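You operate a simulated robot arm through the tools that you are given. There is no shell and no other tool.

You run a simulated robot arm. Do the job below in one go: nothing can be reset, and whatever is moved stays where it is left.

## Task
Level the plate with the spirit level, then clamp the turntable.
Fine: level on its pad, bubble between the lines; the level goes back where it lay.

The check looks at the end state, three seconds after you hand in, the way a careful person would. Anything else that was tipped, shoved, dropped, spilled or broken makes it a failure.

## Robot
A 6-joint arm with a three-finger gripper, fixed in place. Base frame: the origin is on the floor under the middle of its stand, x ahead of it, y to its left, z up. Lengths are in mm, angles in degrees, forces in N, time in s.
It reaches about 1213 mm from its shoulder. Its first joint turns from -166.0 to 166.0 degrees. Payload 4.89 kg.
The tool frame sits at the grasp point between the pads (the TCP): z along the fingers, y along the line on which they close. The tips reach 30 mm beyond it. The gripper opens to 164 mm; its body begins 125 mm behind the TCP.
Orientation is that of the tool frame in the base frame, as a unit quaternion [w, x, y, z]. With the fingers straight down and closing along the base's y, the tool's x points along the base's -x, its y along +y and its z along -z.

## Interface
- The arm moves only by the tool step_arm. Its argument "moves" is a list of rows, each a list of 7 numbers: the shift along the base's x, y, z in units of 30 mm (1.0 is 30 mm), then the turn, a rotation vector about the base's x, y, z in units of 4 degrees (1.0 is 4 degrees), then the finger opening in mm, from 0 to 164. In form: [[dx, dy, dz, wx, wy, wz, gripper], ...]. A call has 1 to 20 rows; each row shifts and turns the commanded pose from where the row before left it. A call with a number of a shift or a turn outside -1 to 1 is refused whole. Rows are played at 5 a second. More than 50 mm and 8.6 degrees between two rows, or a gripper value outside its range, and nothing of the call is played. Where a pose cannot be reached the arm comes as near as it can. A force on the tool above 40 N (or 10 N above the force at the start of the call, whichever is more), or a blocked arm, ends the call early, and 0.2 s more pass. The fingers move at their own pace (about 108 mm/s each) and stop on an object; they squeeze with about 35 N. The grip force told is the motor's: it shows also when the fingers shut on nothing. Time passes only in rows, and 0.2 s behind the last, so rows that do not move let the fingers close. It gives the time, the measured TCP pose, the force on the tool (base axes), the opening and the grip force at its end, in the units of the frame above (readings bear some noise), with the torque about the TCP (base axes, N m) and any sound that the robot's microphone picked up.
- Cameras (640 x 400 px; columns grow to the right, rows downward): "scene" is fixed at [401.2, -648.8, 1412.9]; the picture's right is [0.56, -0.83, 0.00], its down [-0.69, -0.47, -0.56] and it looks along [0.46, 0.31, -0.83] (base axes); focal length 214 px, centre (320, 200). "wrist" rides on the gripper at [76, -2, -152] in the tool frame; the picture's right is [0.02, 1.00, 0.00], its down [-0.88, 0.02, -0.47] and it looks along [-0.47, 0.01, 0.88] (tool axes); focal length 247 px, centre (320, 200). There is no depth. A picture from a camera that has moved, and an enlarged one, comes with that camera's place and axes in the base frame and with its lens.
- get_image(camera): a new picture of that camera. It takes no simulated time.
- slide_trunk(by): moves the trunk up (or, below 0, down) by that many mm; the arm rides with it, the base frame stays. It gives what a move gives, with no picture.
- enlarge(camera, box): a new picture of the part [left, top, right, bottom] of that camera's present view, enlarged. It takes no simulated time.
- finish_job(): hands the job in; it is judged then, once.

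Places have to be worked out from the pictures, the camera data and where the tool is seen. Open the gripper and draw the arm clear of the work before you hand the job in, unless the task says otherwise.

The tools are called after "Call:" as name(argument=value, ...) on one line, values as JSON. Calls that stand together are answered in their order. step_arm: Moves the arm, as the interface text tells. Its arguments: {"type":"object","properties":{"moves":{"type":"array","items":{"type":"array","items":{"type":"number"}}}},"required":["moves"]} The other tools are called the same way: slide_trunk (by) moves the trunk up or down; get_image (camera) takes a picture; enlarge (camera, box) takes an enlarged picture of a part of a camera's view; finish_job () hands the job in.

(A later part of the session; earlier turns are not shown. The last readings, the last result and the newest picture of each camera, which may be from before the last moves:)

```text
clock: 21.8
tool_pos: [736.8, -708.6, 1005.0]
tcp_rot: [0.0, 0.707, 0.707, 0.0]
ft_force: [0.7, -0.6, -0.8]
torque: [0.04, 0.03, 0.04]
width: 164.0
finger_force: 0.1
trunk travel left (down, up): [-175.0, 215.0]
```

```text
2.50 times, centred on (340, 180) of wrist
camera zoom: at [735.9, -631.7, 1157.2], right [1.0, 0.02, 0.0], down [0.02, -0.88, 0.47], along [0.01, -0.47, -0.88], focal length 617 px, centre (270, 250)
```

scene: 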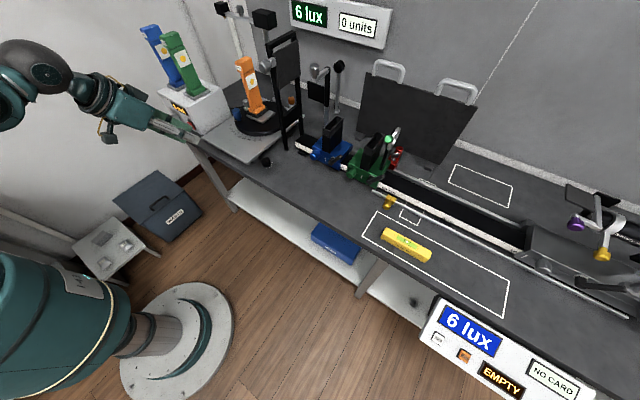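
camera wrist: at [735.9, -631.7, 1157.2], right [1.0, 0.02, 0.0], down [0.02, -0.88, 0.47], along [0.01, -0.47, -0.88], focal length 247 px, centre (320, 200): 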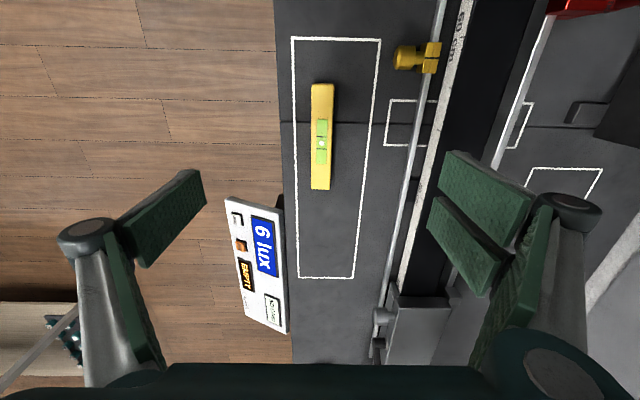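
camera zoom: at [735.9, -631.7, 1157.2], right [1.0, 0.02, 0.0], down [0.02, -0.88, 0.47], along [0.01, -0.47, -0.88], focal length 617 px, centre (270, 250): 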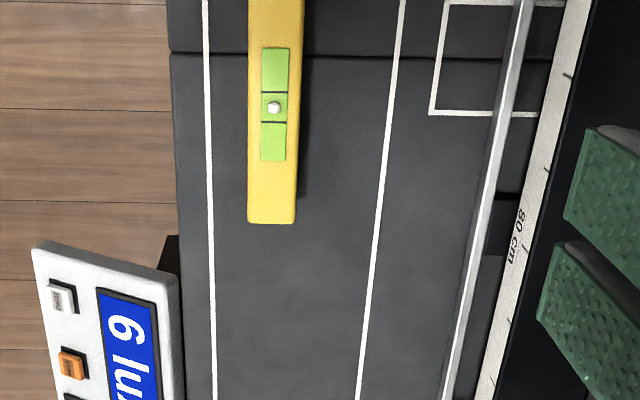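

The level is about 140 mm long and 30 mm wide, lying along y with its centre near (740, −719). I zoom on it to fix the heading and ends more exactly.

Call:
enlarge(camera="wrist", box=[220, 75, 432, 205])

Call:
enlarge(camera="wrist", box=[295, 70, 355, 110])

Call:
enlarge(camera="wrist", box=[295, 160, 355, 200])

```text
3.02 times, centred on (326, 140) of wrist
camera zoom: at [735.9, -631.7, 1157.2], right [1.0, 0.02, 0.0], down [0.02, -0.88, 0.47], along [0.01, -0.47, -0.88], focal length 746 px, centre (302, 381)
```

zoom: 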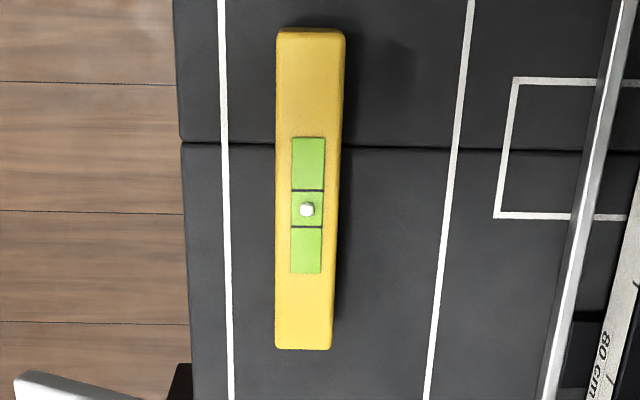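

```text
10.00 times, centred on (325, 90) of wrist
camera zoom: at [735.9, -631.7, 1157.2], right [1.0, 0.02, 0.0], down [0.02, -0.88, 0.47], along [0.01, -0.47, -0.88], focal length 2470 px, centre (270, 1300)
```

zoom: 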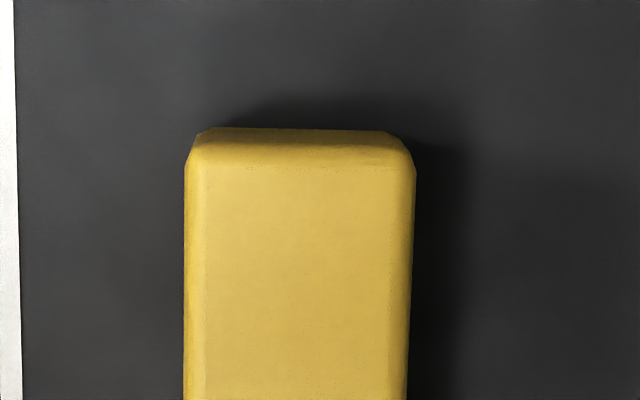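

```text
10.00 times, centred on (325, 180) of wrist
camera zoom: at [735.9, -631.7, 1157.2], right [1.0, 0.02, 0.0], down [0.02, -0.88, 0.47], along [0.01, -0.47, -0.88], focal length 2470 px, centre (270, 400)
```

zoom: 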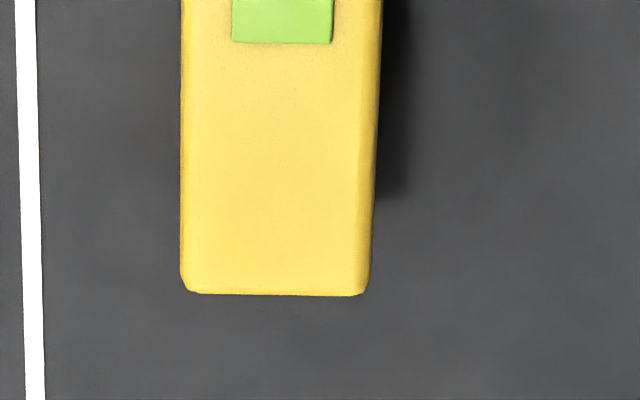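

Level centre line is at x ≈ 740, centre y ≈ −720, with no measurable yaw. I centre the hand over it and go down 90 mm, then use the parallax to measure the bench height.

Call:
step_arm(moves=[[0.05, -0.19, -0.75, 0, 0, 0, 164], [0.05, -0.19, -0.75, 0, 0, 0, 164], [0, 0, -0.75, 0, 0, 0, 164], [0, 0, -0.75, 0, 0, 0, 164], [0, 0, 0, 0, 0, 0, 164], [0, 0, 0, 0, 0, 0, 164]])

Call:
get_image(camera="wrist")

Call:
enlarge(camera="wrist", box=[280, 150, 360, 220])

Call:
enlarge(camera="wrist", box=[220, 0, 432, 130])

```text
clock: 23.2
tool_pos: [742.0, -720.7, 916.6]
tcp_rot: [0.0, 0.707, 0.707, 0.0]
ft_force: [-0.7, 0.3, -0.1]
torque: [0.02, -0.01, -0.03]
width: 164.2
finger_force: 0.2
trunk travel left (down, up): [-175.0, 215.0]
```

```text
taken
camera wrist: at [739.5, -643.6, 1068.9], right [1.0, 0.02, 0.0], down [0.02, -0.88, 0.47], along [0.01, -0.47, -0.88], focal length 247 px, centre (320, 200)
```

wrist: 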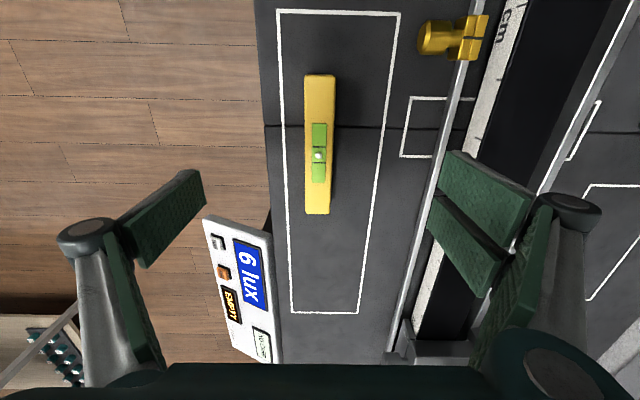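

```text
5.71 times, centred on (320, 185) of wrist
camera zoom: at [739.5, -643.6, 1068.9], right [1.0, 0.02, 0.0], down [0.02, -0.88, 0.47], along [0.01, -0.47, -0.88], focal length 1411 px, centre (320, 286)
```

zoom: 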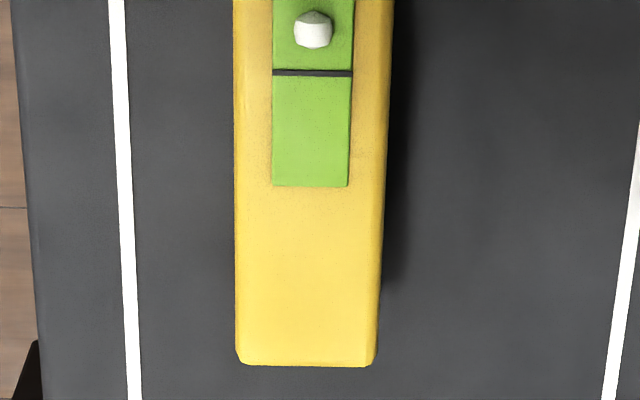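

```text
3.02 times, centred on (326, 65) of wrist
camera zoom: at [739.5, -643.6, 1068.9], right [1.0, 0.02, 0.0], down [0.02, -0.88, 0.47], along [0.01, -0.47, -0.88], focal length 746 px, centre (302, 608)
```

zoom: 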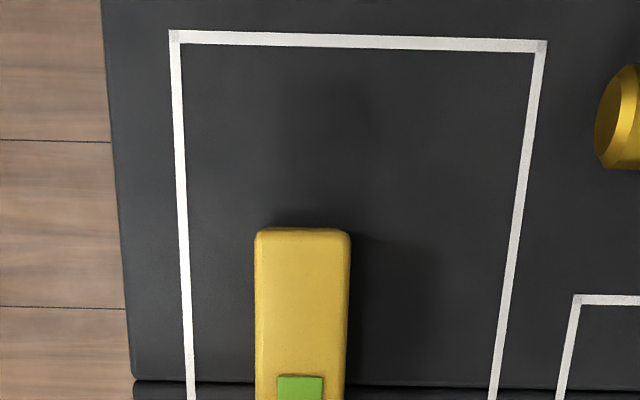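

Parallax puts the bench top at about z = 800, and the level is parallel to the tool and within about 1 mm of centre. I narrow the fingers to 70 mm before going lower, so they stay clear of the rail rod.

Call:
step_arm(moves=[[-0.03, 0, 0, 0, 0, 0, 70], [0, 0, 0, 0, 0, 0, 70], [0, 0, 0, 0, 0, 0, 70], [0, 0, -0.5, 0, 0, 0, 70], [0, 0, -0.5, 0, 0, 0, 70], [0, 0, 0, 0, 0, 0, 70]])

Call:
get_image(camera="wrist")

Call:
enlarge(camera="wrist", box=[220, 60, 420, 260])

Call:
enlarge(camera="scene", box=[340, 160, 480, 290])

```text
clock: 24.6
tool_pos: [740.2, -720.4, 886.9]
tcp_rot: [0.0, 0.707, 0.707, 0.0]
ft_force: [1.1, -0.1, -0.4]
torque: [-0.01, 0.01, -0.03]
width: 70.0
finger_force: 0.0
trunk travel left (down, up): [-175.0, 215.0]
```

```text
taken
camera wrist: at [738.3, -643.2, 1039.3], right [1.0, 0.02, 0.0], down [0.02, -0.88, 0.47], along [0.01, -0.47, -0.88], focal length 247 px, centre (320, 200)
```

wrist: 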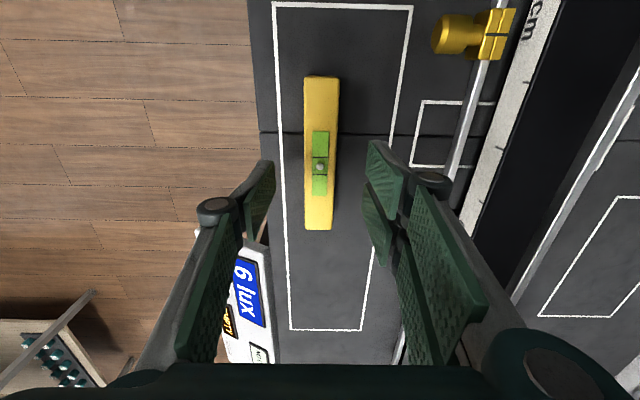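

```text
2.00 times, centred on (320, 160) of wrist
camera zoom: at [738.3, -643.2, 1039.3], right [1.0, 0.02, 0.0], down [0.02, -0.88, 0.47], along [0.01, -0.47, -0.88], focal length 494 px, centre (320, 280)
```

zoom: 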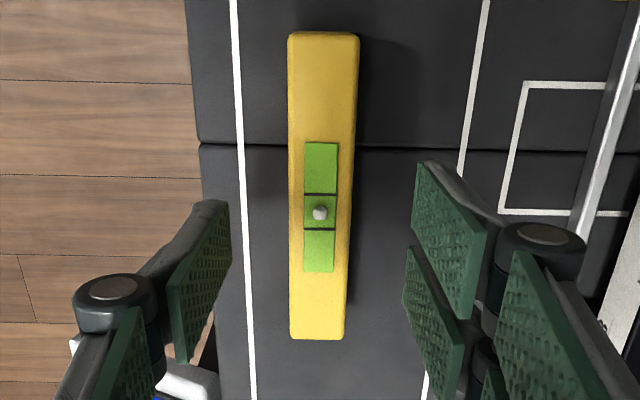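

```text
3.08 times, centred on (410, 225) of scene
camera zoom: at [401.2, -648.8, 1412.9], right [0.56, -0.83, 0.0], down [-0.69, -0.47, -0.56], along [0.46, 0.31, -0.83], focal length 660 px, centre (43, 123)
```

zoom: 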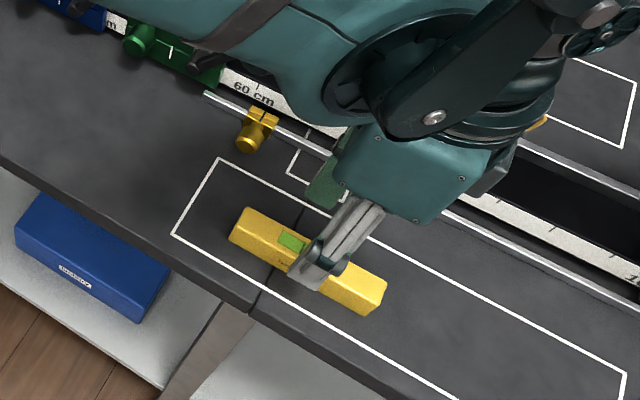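

All clear around the level. I descend to TCP z ≈ 840 with the fingers still open at 70 mm, checking the force.

Call:
step_arm(moves=[[0, 0, -0.5, 0, 0, 0, 70], [0, 0, -0.5, 0, 0, 0, 70], [0, 0, -0.4, 0, 0, 0, 70], [0, 0, -0.2, 0, 0, 0, 70], [0, 0, 0, 0, 0, 0, 70], [0, 0, 0, 0, 0, 0, 70]])

Call:
enlarge(camera="wrist", box=[220, 60, 420, 260])

Call:
enlarge(camera="scene", box=[375, 205, 450, 265])

```text
clock: 26.0
tool_pos: [739.3, -719.5, 838.4]
tcp_rot: [0.0, 0.707, 0.707, 0.0]
ft_force: [-0.6, -0.9, -1.4]
torque: [-0.03, 0.03, 0.01]
width: 70.0
finger_force: 0.0
trunk travel left (down, up): [-175.0, 215.0]
```

```text
2.00 times, centred on (320, 160) of wrist
camera zoom: at [738.4, -643.0, 991.2], right [1.0, 0.02, 0.0], down [0.02, -0.88, 0.47], along [0.01, -0.47, -0.88], focal length 494 px, centre (320, 280)
```

zoom: 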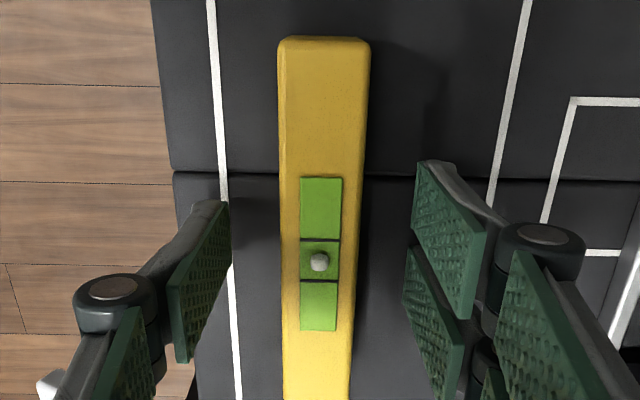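

```text
6.67 times, centred on (412, 235) of scene
camera zoom: at [401.2, -648.8, 1412.9], right [0.56, -0.83, 0.0], down [-0.69, -0.47, -0.56], along [0.46, 0.31, -0.83], focal length 1430 px, centre (-297, -33)
```

zoom: 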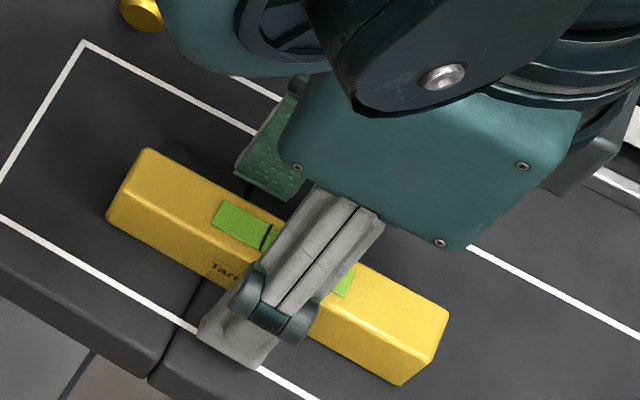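

TCP is at z 838 with no contact. I close the fingers onto the level.

Call:
step_arm(moves=[[0, 0, 0, 0, 0, 0, 45], [0, 0, 0, 0, 0, 0, 36], [0, 0, 0, 0, 0, 0, 31], [0, 0, 0, 0, 0, 0, 26], [0, 0, 0, 0, 0, 0, 20], [0, 0, 0, 0, 0, 0, 20]])

Call:
enlarge(camera="wrist", box=[220, 60, 420, 260])

Call:
enlarge(camera="scene", box=[375, 205, 450, 265])

```text
clock: 27.4
tool_pos: [739.5, -720.0, 839.4]
tcp_rot: [0.0, 0.707, 0.708, 0.0]
ft_force: [-0.1, 0.6, 0.4]
torque: [0.0, -0.03, 0.01]
width: 27.3
finger_force: 35.0
trunk travel left (down, up): [-175.0, 215.0]
```

```text
2.00 times, centred on (320, 160) of wrist
camera zoom: at [738.4, -642.9, 991.2], right [1.0, 0.02, 0.0], down [0.02, -0.88, 0.47], along [0.01, -0.47, -0.88], focal length 494 px, centre (320, 280)
```

zoom: 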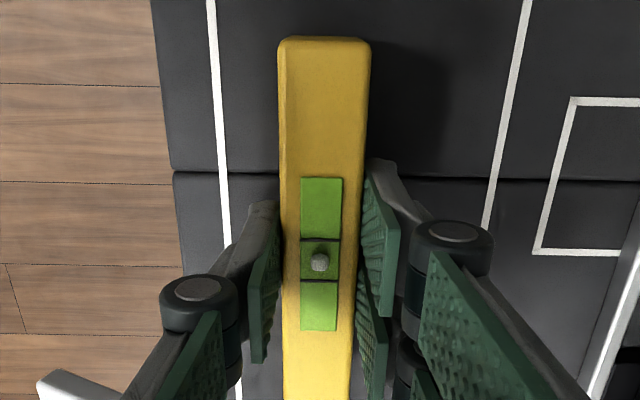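

```text
6.67 times, centred on (412, 235) of scene
camera zoom: at [401.2, -648.8, 1412.9], right [0.56, -0.83, 0.0], down [-0.69, -0.47, -0.56], along [0.46, 0.31, -0.83], focal length 1430 px, centre (-297, -33)
```

zoom: 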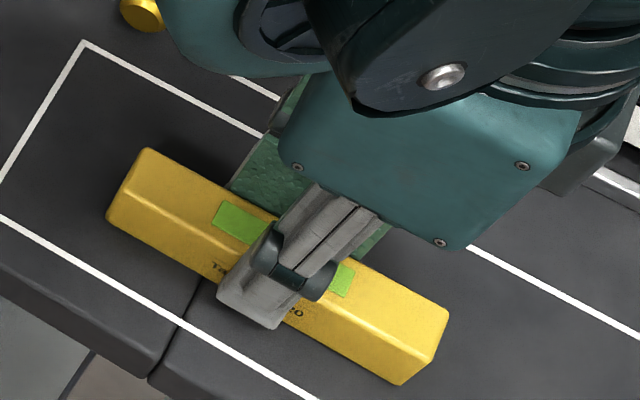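

The level is gripped (27.3 mm, 35 N) and has not shifted in the picture; the grasp pose is about (739.5, −720.0, 839). I lift it gently and check.

Call:
step_arm(moves=[[0, 0, 0.3, 0, 0, 0, 20], [0, 0, 0.5, 0, 0, 0, 20], [0, 0, 0.7, 0, 0, 0, 20], [0, 0, 0.9, 0, 0, 0, 20], [0, 0, 1, 0, 0, 0, 20], [0, 0, 1, 0, 0, 0, 20], [0, 0, 0.6, 0, 0, 0, 20], [0, 0, 0, 0, 0, 0, 20]])

Call:
get_image(camera="wrist")

Call:
get_image(camera="scene")

```text
clock: 29.2
tool_pos: [740.9, -722.0, 989.4]
tcp_rot: [0.0, 0.707, 0.708, 0.0]
ft_force: [-0.2, 0.5, -1.3]
torque: [-0.03, 0.0, -0.03]
width: 27.6
finger_force: 35.1
trunk travel left (down, up): [-175.0, 215.0]
```

```text
taken
camera wrist: at [738.5, -643.9, 1141.3], right [1.0, 0.02, 0.0], down [0.02, -0.88, 0.47], along [0.01, -0.47, -0.88], focal length 247 px, centre (320, 200)
```

wrist: 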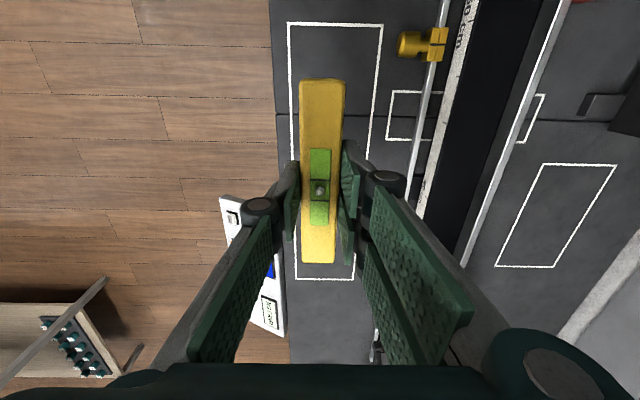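

```text
taken
```

scene: 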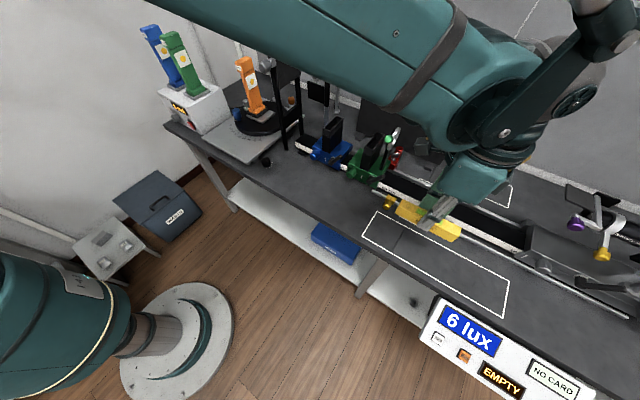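

The level hangs straight in the fingers. I carry it along the front of the bench at z ≈ 1000 and x ≈ 690, well clear of the frame, toward the plate.

Call:
step_arm(moves=[[-0.3, 0.4, 0.1, 0, 0, 0, 20], [-0.3, 0.8, 0.1, 0, 0, 0, 20], [-0.3, 1, 0.1, 0, 0, 0, 20], [-0.3, 1, 0, 0, 0, 0, 20], [-0.3, 1, 0, 0, 0, 0, 20], [-0.2, 1, 0, 0, 0, 0, 20], [0, 1, 0, 0, 0, 0, 20], [0, 1, 0, 0, 0, 0, 20], [0, 1, 0, 0, 0, 0, 20], [0, 1, 0, 0, 0, 0, 20], [0, 1, 0, 0, 0, 0, 20], [0, 1, 0, 0, 0, 0, 20], [0, 1, 0, 0, 0, 0, 20], [0, 1, 0, 0, 0, 0, 20], [0, 1, 0, 0, 0, 0, 20], [0, 1, 0, 0, 0, 0, 20], [0, 1, 0, 0, 0, 0, 20], [0, 1, 0, 0, 0, 0, 20], [0, 1, 0, 0, 0, 0, 20], [0, 0.8, 0, 0, 0, 0, 20]])

Call:
step_arm(moves=[[0, 1, 0, 0, 0, 0, 20], [0, 1, 0, 0, 0, 0, 20], [0, 1, 0, 0, 0, 0, 20], [0, 1, 0, 0, 0, 0, 20], [0, 0.8, 0, 0, 0, 0, 20], [0, 0.3, 0, 0, 0, 0, 20], [0, 0, 0, 0, 0, 0, 20]])

Call:
get_image(camera="wrist")

Call:
get_image(camera="scene")

```text
clock: 33.4
tool_pos: [688.5, -150.8, 999.1]
tcp_rot: [0.0, 0.707, 0.707, 0.0]
ft_force: [0.5, -1.0, -1.6]
torque: [0.13, 0.0, 0.0]
width: 27.2
finger_force: 34.7
trunk travel left (down, up): [-175.0, 215.0]
```

```text
clock: 35.0
tool_pos: [690.0, 2.2, 998.1]
tcp_rot: [0.0, 0.707, 0.707, 0.0]
ft_force: [0.0, 0.0, -1.7]
torque: [-0.03, -0.01, -0.01]
width: 27.6
finger_force: 35.0
trunk travel left (down, up): [-175.0, 215.0]
```

```text
taken
camera wrist: at [687.9, 79.7, 1150.1], right [1.0, 0.02, 0.0], down [0.02, -0.88, 0.47], along [0.01, -0.47, -0.88], focal length 247 px, centre (320, 200)
```

wrist: 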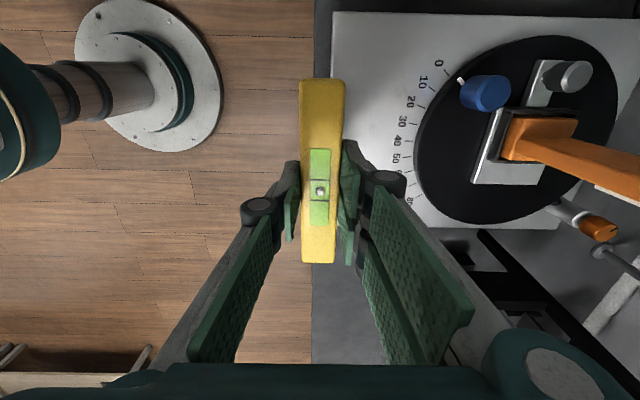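

```text
taken
```

scene: 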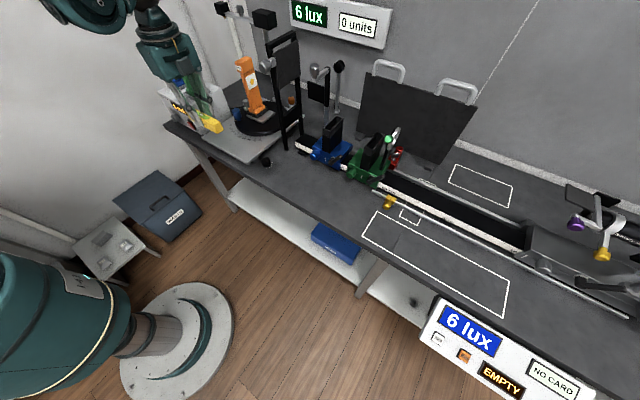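

The level is now beside the plate's front. I zoom into this new view of the plate to choose the placing spot and look again for a pad.

Call:
enlarge(camera="wrist", box=[310, 0, 640, 240])

Call:
enlarge(camera="wrist", box=[460, 40, 640, 180])

Call:
enlarge(camera="scene", box=[160, 70, 320, 180])

```text
1.67 times, centred on (475, 120) of wrist
camera zoom: at [687.9, 79.7, 1150.1], right [1.0, 0.02, 0.0], down [0.02, -0.88, 0.47], along [0.01, -0.47, -0.88], focal length 412 px, centre (62, 333)
```

zoom: 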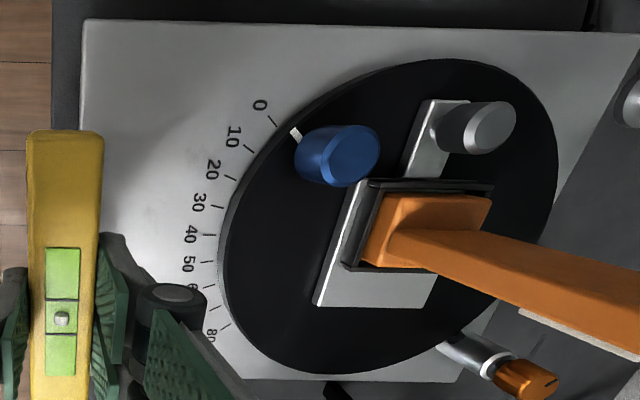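

```text
2.86 times, centred on (550, 110) of wrist
camera zoom: at [687.9, 79.7, 1150.1], right [1.0, 0.02, 0.0], down [0.02, -0.88, 0.47], along [0.01, -0.47, -0.88], focal length 706 px, centre (-337, 457)
```

zoom: 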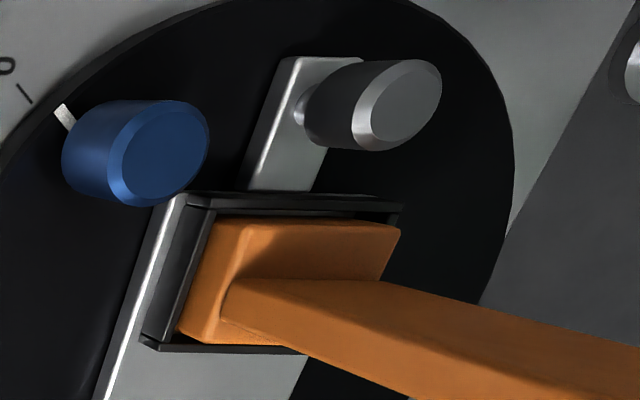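

```text
3.64 times, centred on (240, 125) of scene
camera zoom: at [401.2, -648.8, 1412.9], right [0.56, -0.83, 0.0], down [-0.69, -0.47, -0.56], along [0.46, 0.31, -0.83], focal length 780 px, centre (611, 473)
```

zoom: 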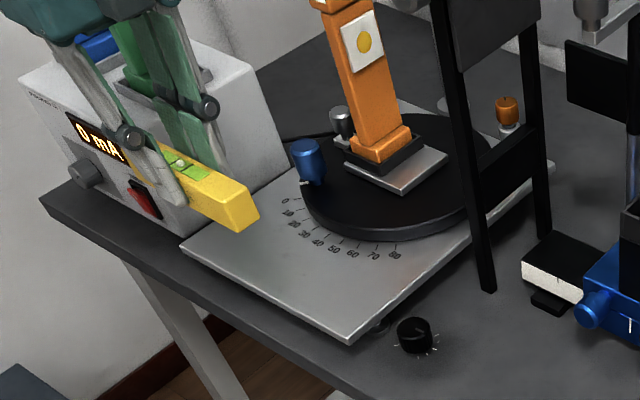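

The broad free strip at the plate's front (x ≈ 703–785) is the spot where the level can lie along y. I move the level over it, staying well above, and check the gap.

Call:
step_arm(moves=[[0.5, 0, -0.5, 0, 0, 0, 20], [0.5, 0, -0.6, 0, 0, 0, 20], [0.5, 0, -0.6, 0, 0, 0, 20], [0, 0, -0.6, 0, 0, 0, 20], [0, 0, -0.6, 0, 0, 0, 20], [0, 0, 0, 0, 0, 0, 20]])

Call:
get_image(camera="wrist")

Call:
enlarge(camera="scene", box=[170, 90, 290, 180])

```text
clock: 36.4
tool_pos: [734.0, 3.6, 909.8]
tcp_rot: [0.0, 0.707, 0.707, 0.0]
ft_force: [0.3, 0.0, -1.9]
torque: [-0.03, 0.04, 0.03]
width: 27.4
finger_force: 35.0
trunk travel left (down, up): [-175.0, 215.0]
```

```text
taken
camera wrist: at [732.1, 80.3, 1061.4], right [1.0, 0.02, 0.0], down [0.02, -0.88, 0.47], along [0.01, -0.47, -0.88], focal length 247 px, centre (320, 200)
```

wrist: 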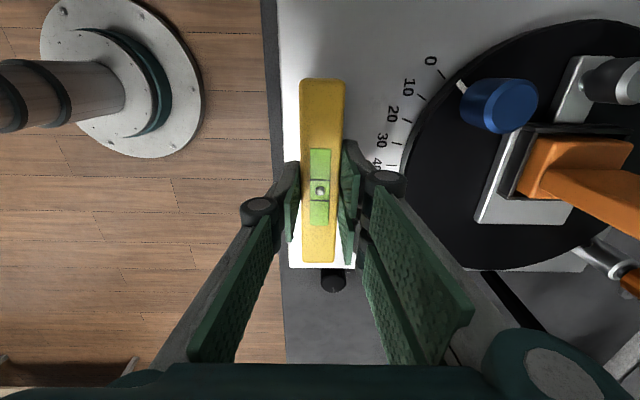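

```text
4.44 times, centred on (230, 135) of scene
camera zoom: at [401.2, -648.8, 1412.9], right [0.56, -0.83, 0.0], down [-0.69, -0.47, -0.56], along [0.46, 0.31, -0.83], focal length 953 px, centre (720, 489)
```

zoom: 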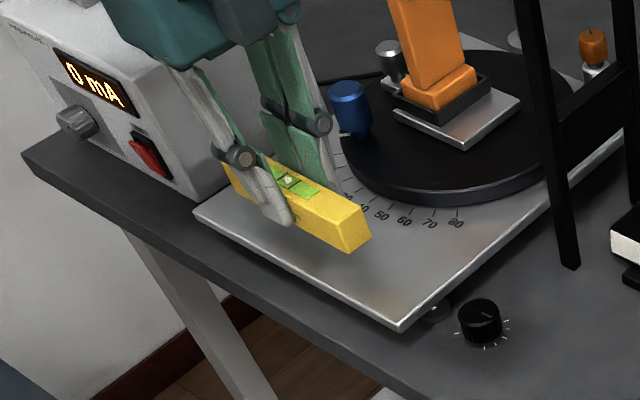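

The level hovers about 30 mm above the plate; I estimate contact at TCP z ≈ 880. I go down to about 890 and then creep with the force readings.

Call:
step_arm(moves=[[0, 0, -0.3, 0, 0, 0, 20], [0, 0, -0.3, 0, 0, 0, 20], [0, 0, 0, 0, 0, 0, 20], [0, 0, 0, 0, 0, 0, 20]])

Call:
enlarge(camera="scene", box=[205, 115, 265, 160])

Call:
step_arm(moves=[[0, 0, -0.1, 0, 0, 0, 20], [0, 0, 0, 0, 0, 0, 20]])

Call:
enlarge(camera="scene", box=[205, 115, 265, 160])

```text
clock: 37.4
tool_pos: [733.5, 4.0, 891.6]
tcp_rot: [0.0, 0.707, 0.707, 0.001]
ft_force: [-0.4, -0.2, -1.2]
torque: [-0.01, 0.01, 0.02]
width: 27.5
finger_force: 34.8
trunk travel left (down, up): [-175.0, 215.0]
```

```text
8.89 times, centred on (235, 138) of scene
camera zoom: at [401.2, -648.8, 1412.9], right [0.56, -0.83, 0.0], down [-0.69, -0.47, -0.56], along [0.46, 0.31, -0.83], focal length 1906 px, centre (1076, 756)
```

zoom: 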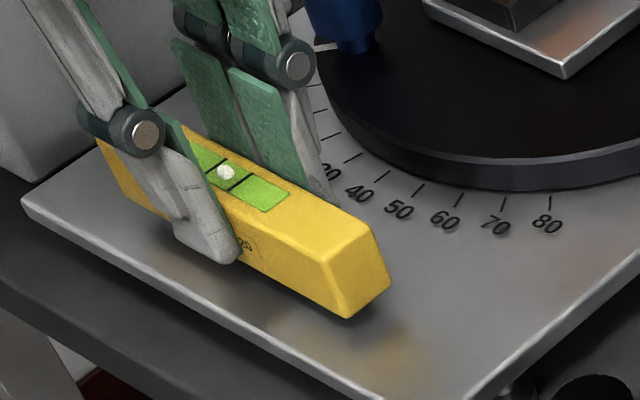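

```text
clock: 38.0
tool_pos: [733.4, 2.0, 888.9]
tcp_rot: [0.0, 0.707, 0.707, 0.0]
ft_force: [0.3, -0.2, -1.8]
torque: [-0.03, -0.03, 0.0]
width: 27.6
finger_force: 35.2
trunk travel left (down, up): [-175.0, 215.0]
```

```text
8.89 times, centred on (235, 138) of scene
camera zoom: at [401.2, -648.8, 1412.9], right [0.56, -0.83, 0.0], down [-0.69, -0.47, -0.56], along [0.46, 0.31, -0.83], focal length 1906 px, centre (1076, 756)
```

zoom: 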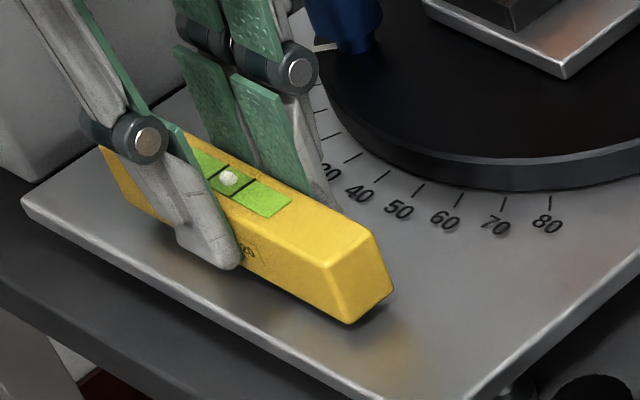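

Still about 8–10 mm above by the shadow. I keep creeping down in small steps, watching the vertical force.

Call:
step_arm(moves=[[0, 0, -0.1, 0, 0, 0, 20], [0, 0, 0, 0, 0, 0, 20]])

Call:
step_arm(moves=[[0, 0, -0.07, 0, 0, 0, 20], [0, 0, 0, 0, 0, 0, 20]])

Call:
enlarge(camera="scene", box=[215, 125, 255, 155])

```text
clock: 38.6
tool_pos: [735.2, 3.1, 885.9]
tcp_rot: [0.0, 0.707, 0.707, 0.0]
ft_force: [-0.2, -0.1, -1.7]
torque: [0.01, 0.02, 0.0]
width: 27.5
finger_force: 35.5
trunk travel left (down, up): [-175.0, 215.0]
```

```text
clock: 39.2
tool_pos: [734.0, 3.3, 884.4]
tcp_rot: [-0.001, 0.707, 0.707, 0.0]
ft_force: [-0.3, -0.1, -1.7]
torque: [0.0, 0.0, -0.01]
width: 27.7
finger_force: 34.7
trunk travel left (down, up): [-175.0, 215.0]
```

```text
13.33 times, centred on (235, 140) of scene
camera zoom: at [401.2, -648.8, 1412.9], right [0.56, -0.83, 0.0], down [-0.69, -0.47, -0.56], along [0.46, 0.31, -0.83], focal length 2860 px, centre (1453, 1000)
```

zoom: 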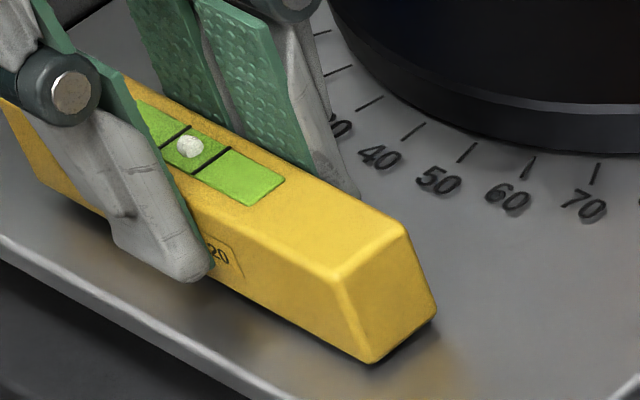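

The gap is down to a few millimetres. I continue in 1.2 mm steps until the force changes.

Call:
step_arm(moves=[[0, 0, -0.04, 0, 0, 0, 20], [0, 0, 0, 0, 0, 0, 20]])

Call:
step_arm(moves=[[0, 0, -0.04, 0, 0, 0, 20], [0, 0, 0, 0, 0, 0, 20]])

Call:
enlarge(camera="scene", box=[215, 125, 255, 155])

```text
clock: 39.8
tool_pos: [734.4, 2.6, 883.4]
tcp_rot: [0.0, 0.707, 0.708, 0.0]
ft_force: [-0.7, 0.1, -1.3]
torque: [0.03, 0.0, -0.03]
width: 27.5
finger_force: 35.5
trunk travel left (down, up): [-175.0, 215.0]
```

```text
clock: 40.4
tool_pos: [735.9, 2.1, 883.0]
tcp_rot: [0.0, 0.707, 0.707, 0.0]
ft_force: [0.3, -0.2, 2.6]
torque: [-0.25, 0.03, 0.01]
width: 27.4
finger_force: 34.5
trunk travel left (down, up): [-175.0, 215.0]
```

```text
13.33 times, centred on (235, 140) of scene
camera zoom: at [401.2, -648.8, 1412.9], right [0.56, -0.83, 0.0], down [-0.69, -0.47, -0.56], along [0.46, 0.31, -0.83], focal length 2860 px, centre (1453, 1000)
```

zoom: 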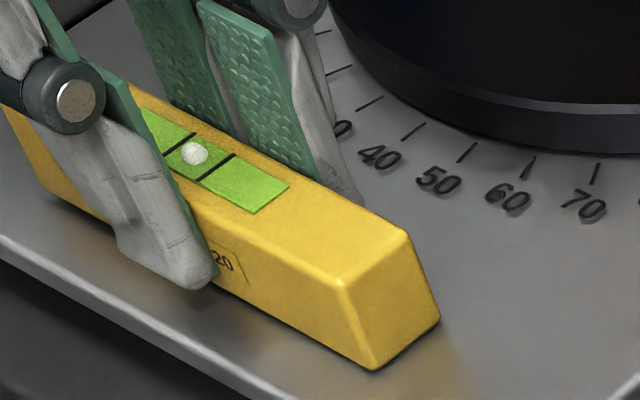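

Contact: the upward force came at the −y end (torque −0.25 N·m), so the plate is higher on its −y side. I release the level by opening the fingers a little.

Call:
step_arm(moves=[[0, 0, 0, 0, 0, 0, 29], [0, 0, 0, 0, 0, 0, 31], [0, 0, 0, 0, 0, 0, 34], [0, 0, 0, 0, 0, 0, 40], [0, 0, 0, 0, 0, 0, 48], [0, 0, 0, 0, 0, 0, 48]])

Call:
enlarge(camera="scene", box=[215, 125, 255, 155])

Call:
enlarge(camera="wrist", box=[240, 60, 400, 280])

```text
clock: 41.8
tool_pos: [735.1, 2.7, 881.2]
tcp_rot: [0.0, 0.707, 0.707, -0.001]
ft_force: [-0.4, -0.1, -0.5]
torque: [-0.02, -0.01, -0.03]
width: 48.0
finger_force: 0.0
trunk travel left (down, up): [-175.0, 215.0]
```

```text
13.33 times, centred on (235, 140) of scene
camera zoom: at [401.2, -648.8, 1412.9], right [0.56, -0.83, 0.0], down [-0.69, -0.47, -0.56], along [0.46, 0.31, -0.83], focal length 2860 px, centre (1453, 1000)
```

zoom: 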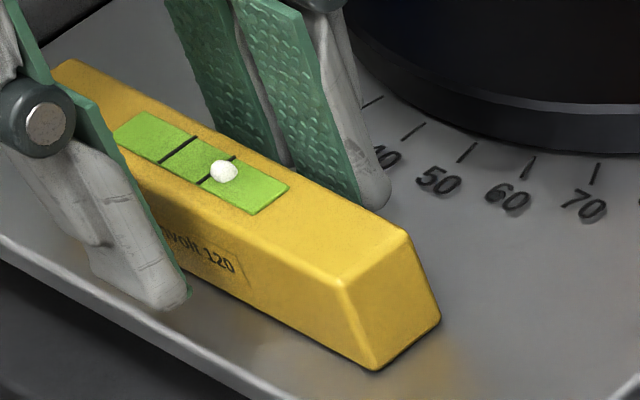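

```text
1.82 times, centred on (320, 170) of wrist
camera zoom: at [732.2, 79.5, 1034.2], right [1.0, 0.02, 0.0], down [0.02, -0.88, 0.47], along [0.01, -0.47, -0.88], focal length 449 px, centre (320, 254)
```

zoom: 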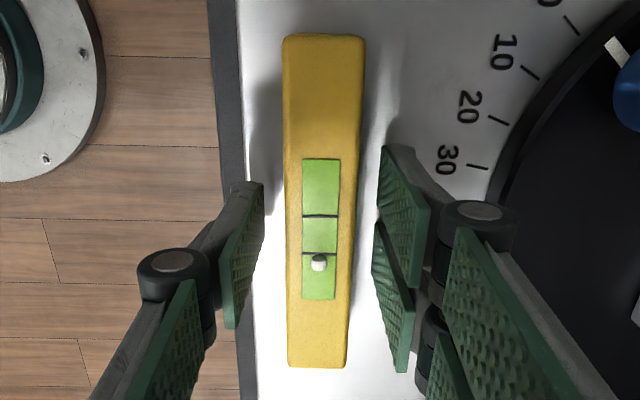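

The bubble sits beyond the −y line, so the plate's −y side is high. The black dialled knob lies right beside the plate's visible front-left foot (same x), so it is most likely the levelling knob. I lift the hand straight up off the level and move over to that knob.

Call:
step_arm(moves=[[0, 0, 0.4, 0, 0, 0, 48], [0, 0, 0.8, 0, 0, 0, 48], [0, 0, 1, 0, 0, 0, 48], [0, 0, 0.8, 0, 0, 0, 60], [0.2, -0.8, 0, 0, 0, 0, 60], [0.2, -1, 0, 0, 0, 0, 60], [0.2, -1, 0, 0, 0, 0, 60], [0.1, -1, 0, 0, 0, 0, 60], [0, -1, 0, 0, 0, 0, 60], [0, -0.8, 0, 0, 0, 0, 60], [0, 0, 0, 0, 0, 0, 60]])

Call:
get_image(camera="wrist")

Call:
get_image(camera="scene")

```text
clock: 44.2
tool_pos: [755.4, -165.9, 971.8]
tcp_rot: [0.0, 0.707, 0.707, 0.0]
ft_force: [0.2, -0.6, 0.5]
torque: [0.0, -0.03, 0.01]
width: 60.0
finger_force: 0.1
trunk travel left (down, up): [-175.0, 215.0]
```

```text
taken
camera wrist: at [752.6, -89.2, 1122.8], right [1.0, 0.02, 0.0], down [0.02, -0.88, 0.47], along [0.01, -0.47, -0.88], focal length 247 px, centre (320, 200)
```

wrist: 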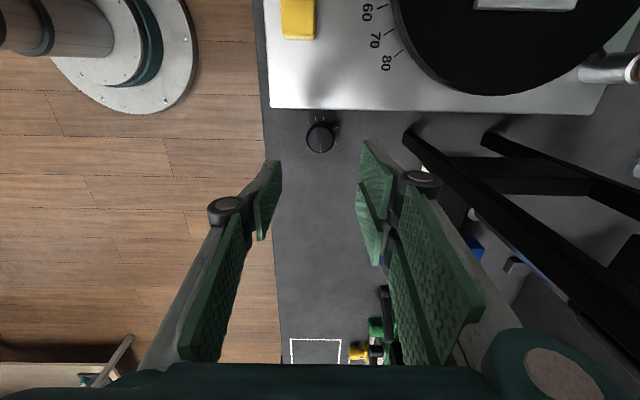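

```text
taken
```

scene: 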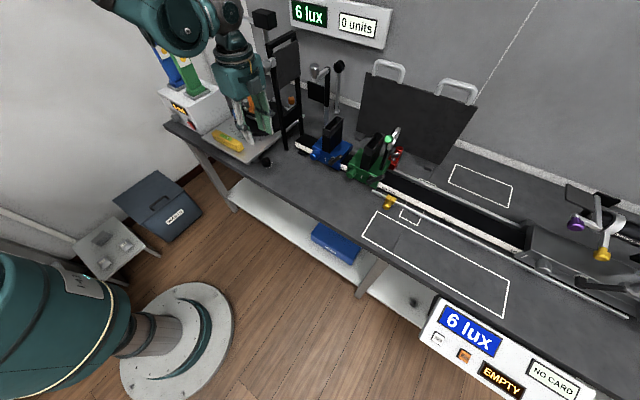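

The knob is seen straight below. I zoom in on the knob with its ticks, and on the level's bubble from the fixed camera.

Call:
enlarge(camera="wrist", box=[285, 100, 365, 160])

Call:
enlarge(camera="scene", box=[205, 115, 285, 175])

Call:
enlarge(camera="scene", box=[217, 128, 241, 146])

```text
6.67 times, centred on (325, 130) of wrist
camera zoom: at [752.6, -89.2, 1122.8], right [1.0, 0.02, 0.0], down [0.02, -0.88, 0.47], along [0.01, -0.47, -0.88], focal length 1646 px, centre (287, 667)
```

zoom: 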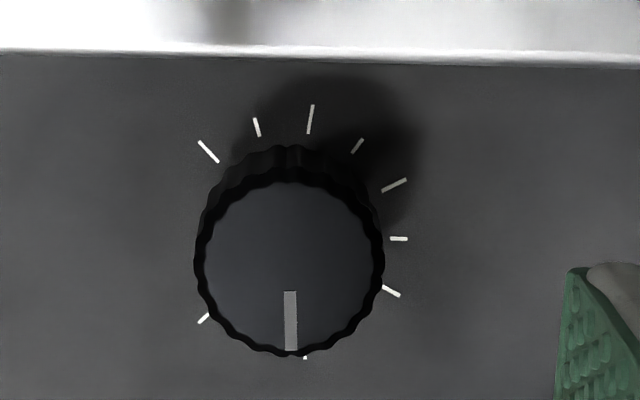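

```text
6.67 times, centred on (245, 145) of scene
camera zoom: at [401.2, -648.8, 1412.9], right [0.56, -0.83, 0.0], down [-0.69, -0.47, -0.56], along [0.46, 0.31, -0.83], focal length 1430 px, centre (820, 567)
```

zoom: 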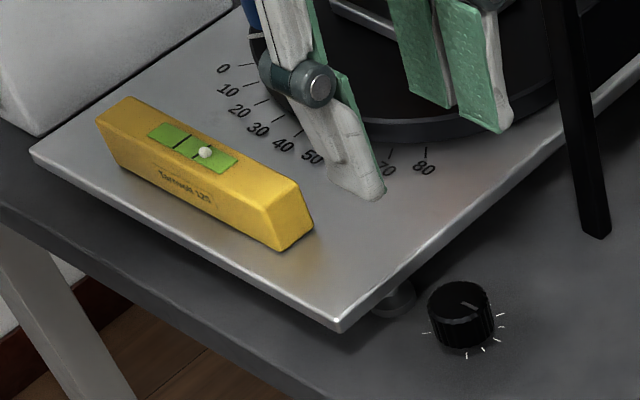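

```text
16.00 times, centred on (229, 137) of scene
camera zoom: at [401.2, -648.8, 1412.9], right [0.56, -0.83, 0.0], down [-0.69, -0.47, -0.56], along [0.46, 0.31, -0.83], focal length 3432 px, centre (1776, 1208)
```

zoom: 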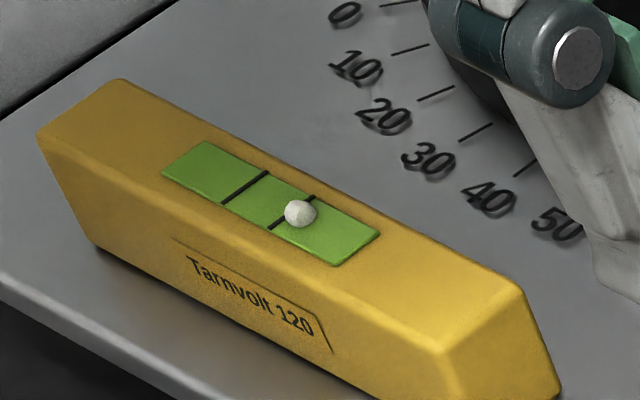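

The bubble is about 0.7 line-spacings off toward −y. The knob centre is at (754.6, −164), 34 mm across and 36 mm from the plate's edge; its pointer is toward −y with the larger range counter-clockwise. I turn the hand −20°, set the opening to 48 mm and descend around the knob part of the way.

Call:
step_arm(moves=[[-0.01, 0.04, 0, 0, 0, -1, 48], [0, 0, 0, 0, 0, -1, 48], [0, 0, 0, 0, 0, -1, 48], [0, 0, 0, 0, 0, -1, 48], [0, 0, 0, 0, 0, -1, 48], [0, 0, -0.8, 0, 0, 0, 48], [0, 0, -1, 0, 0, 0, 48], [0, 0, -0.9, 0, 0, 0, 48], [0, 0, 0, 0, 0, 0, 48], [0, 0, 0, 0, 0, 0, 48]])

Call:
enlarge(camera="wrist", box=[220, 80, 420, 220])

Call:
enlarge(camera="scene", box=[225, 115, 305, 175])

```text
clock: 46.4
tool_pos: [755.3, -164.6, 890.5]
tcp_rot: [0.001, 0.819, 0.573, 0.0]
ft_force: [0.0, -0.5, 0.6]
torque: [-0.01, 0.06, 0.01]
width: 48.0
finger_force: 0.0
trunk travel left (down, up): [-175.0, 215.0]
```

```text
2.86 times, centred on (320, 150) of wrist
camera zoom: at [779.1, -92.2, 1042.5], right [0.95, -0.32, 0.0], down [-0.28, -0.83, 0.47], along [-0.15, -0.45, -0.88], focal length 706 px, centre (320, 343)
```

zoom: 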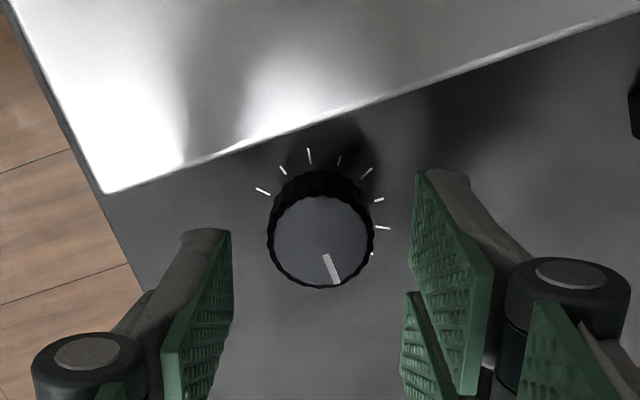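

```text
6.67 times, centred on (265, 145) of scene
camera zoom: at [401.2, -648.8, 1412.9], right [0.56, -0.83, 0.0], down [-0.69, -0.47, -0.56], along [0.46, 0.31, -0.83], focal length 1430 px, centre (687, 567)
```

zoom: 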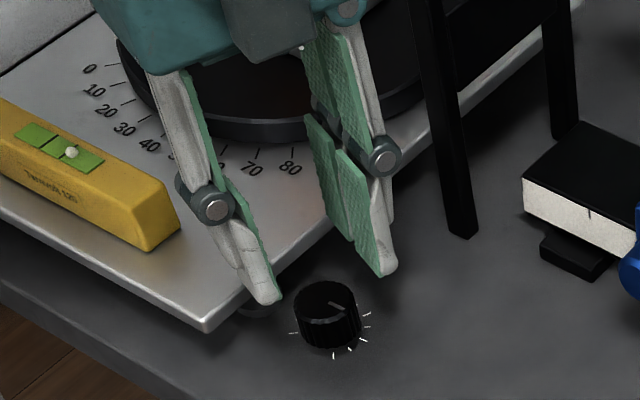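

Fingers are centred on the knob and appear to stay outside the plate's edge. I descend another 30 mm and check again before the last bit.

Call:
step_arm(moves=[[0, 0, -0.5, 0, 0, 0, 48], [0, 0, -0.4, 0, 0, 0, 48], [0, 0, 0, 0, 0, 0, 48]])

Call:
enlarge(camera="wrist", box=[220, 80, 420, 220])

Call:
enlarge(camera="scene", box=[240, 135, 290, 172])

```text
clock: 47.2
tool_pos: [754.7, -165.8, 863.8]
tcp_rot: [0.001, 0.819, 0.574, 0.0]
ft_force: [-0.1, 0.3, 0.2]
torque: [0.03, -0.05, -0.04]
width: 47.9
finger_force: 0.1
trunk travel left (down, up): [-175.0, 215.0]
```

```text
2.86 times, centred on (320, 150) of wrist
camera zoom: at [778.6, -92.9, 1016.1], right [0.95, -0.32, 0.0], down [-0.28, -0.83, 0.47], along [-0.15, -0.45, -0.88], focal length 706 px, centre (320, 343)
```

zoom: 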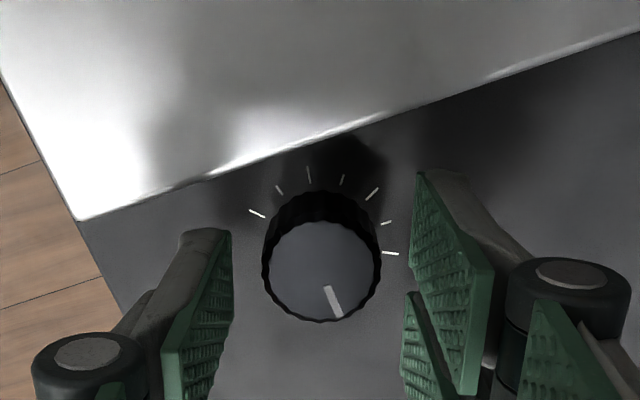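

```text
10.81 times, centred on (265, 154) of scene
camera zoom: at [401.2, -648.8, 1412.9], right [0.56, -0.83, 0.0], down [-0.69, -0.47, -0.56], along [0.46, 0.31, -0.83], focal length 2319 px, centre (915, 703)
```

zoom: 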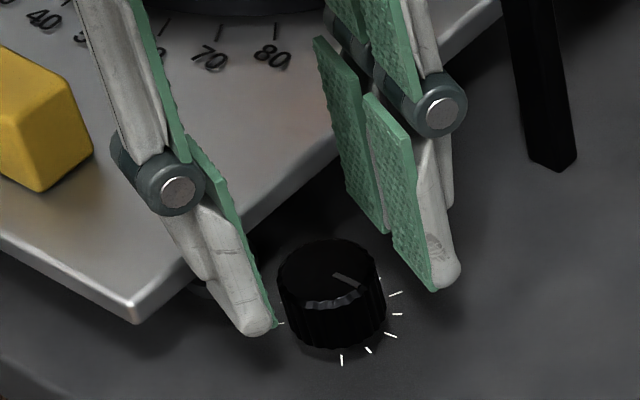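

Clearances look fine. I descend the last ~23 mm to TCP z ≈ 841 and check.

Call:
step_arm(moves=[[0, 0, -0.4, 0, 0, 0, 48], [0, 0, -0.35, 0, 0, 0, 48], [0, 0, 0, 0, 0, 0, 48]])

Call:
enlarge(camera="wrist", box=[220, 80, 420, 220])

Call:
enlarge(camera="scene", box=[240, 135, 290, 172])

```text
clock: 48.0
tool_pos: [754.3, -166.3, 842.6]
tcp_rot: [0.0, 0.82, 0.573, 0.0]
ft_force: [-0.3, 0.3, 0.2]
torque: [0.0, -0.02, 0.0]
width: 48.1
finger_force: 0.1
trunk travel left (down, up): [-175.0, 215.0]
```

```text
2.86 times, centred on (320, 150) of wrist
camera zoom: at [778.8, -92.6, 994.0], right [0.95, -0.32, 0.0], down [-0.28, -0.83, 0.47], along [-0.15, -0.45, -0.88], focal length 706 px, centre (320, 343)
```

zoom: 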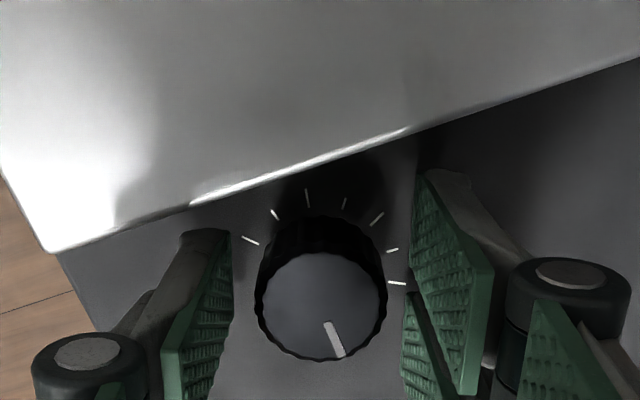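

```text
10.81 times, centred on (265, 154) of scene
camera zoom: at [401.2, -648.8, 1412.9], right [0.56, -0.83, 0.0], down [-0.69, -0.47, -0.56], along [0.46, 0.31, -0.83], focal length 2319 px, centre (915, 703)
```

zoom: 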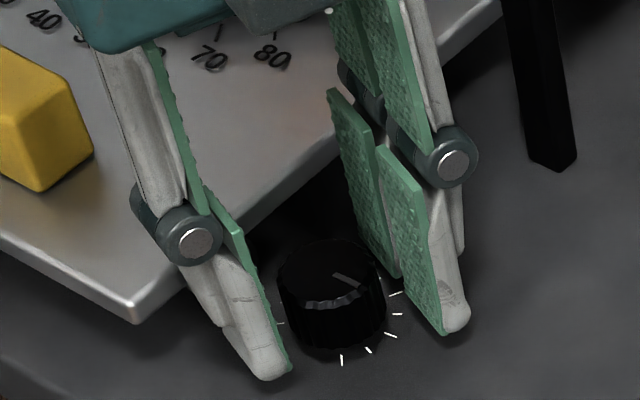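

No contact and the knob is centred between the pads. I close gently on the knob and read the forces.

Call:
step_arm(moves=[[0, 0, 0, 0, 0, 0, 40], [0, 0, 0, 0, 0, 0, 36], [0, 0, 0, 0, 0, 0, 32], [0, 0, 0, 0, 0, 0, 28], [0, 0, 0, 0, 0, 0, 28]])

Call:
enlarge(camera="wrist", box=[220, 80, 420, 220])

Call:
enlarge(camera="scene", box=[205, 115, 285, 175])

```text
clock: 49.2
tool_pos: [754.3, -165.3, 842.0]
tcp_rot: [0.0, 0.819, 0.574, -0.001]
ft_force: [-1.7, 1.3, -1.7]
torque: [0.01, 0.06, 0.0]
width: 32.8
finger_force: 44.9
trunk travel left (down, up): [-175.0, 215.0]
```

```text
2.86 times, centred on (320, 150) of wrist
camera zoom: at [778.7, -92.6, 994.0], right [0.95, -0.32, 0.0], down [-0.28, -0.83, 0.47], along [-0.15, -0.45, -0.88], focal length 706 px, centre (320, 343)
```

zoom: 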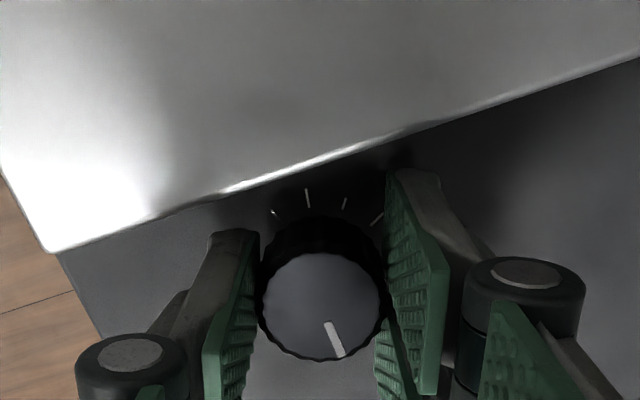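

```text
6.67 times, centred on (245, 145) of scene
camera zoom: at [401.2, -648.8, 1412.9], right [0.56, -0.83, 0.0], down [-0.69, -0.47, -0.56], along [0.46, 0.31, -0.83], focal length 1430 px, centre (820, 567)
```

zoom: 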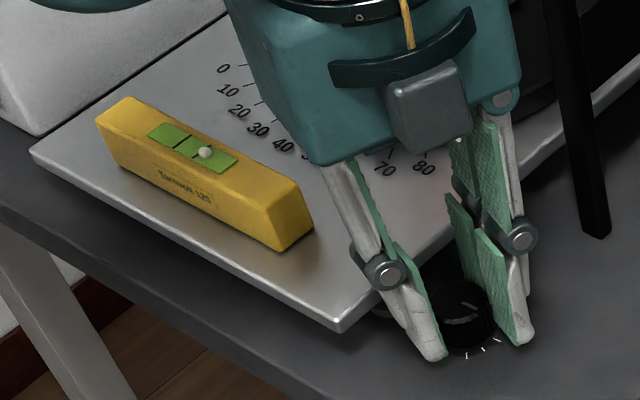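

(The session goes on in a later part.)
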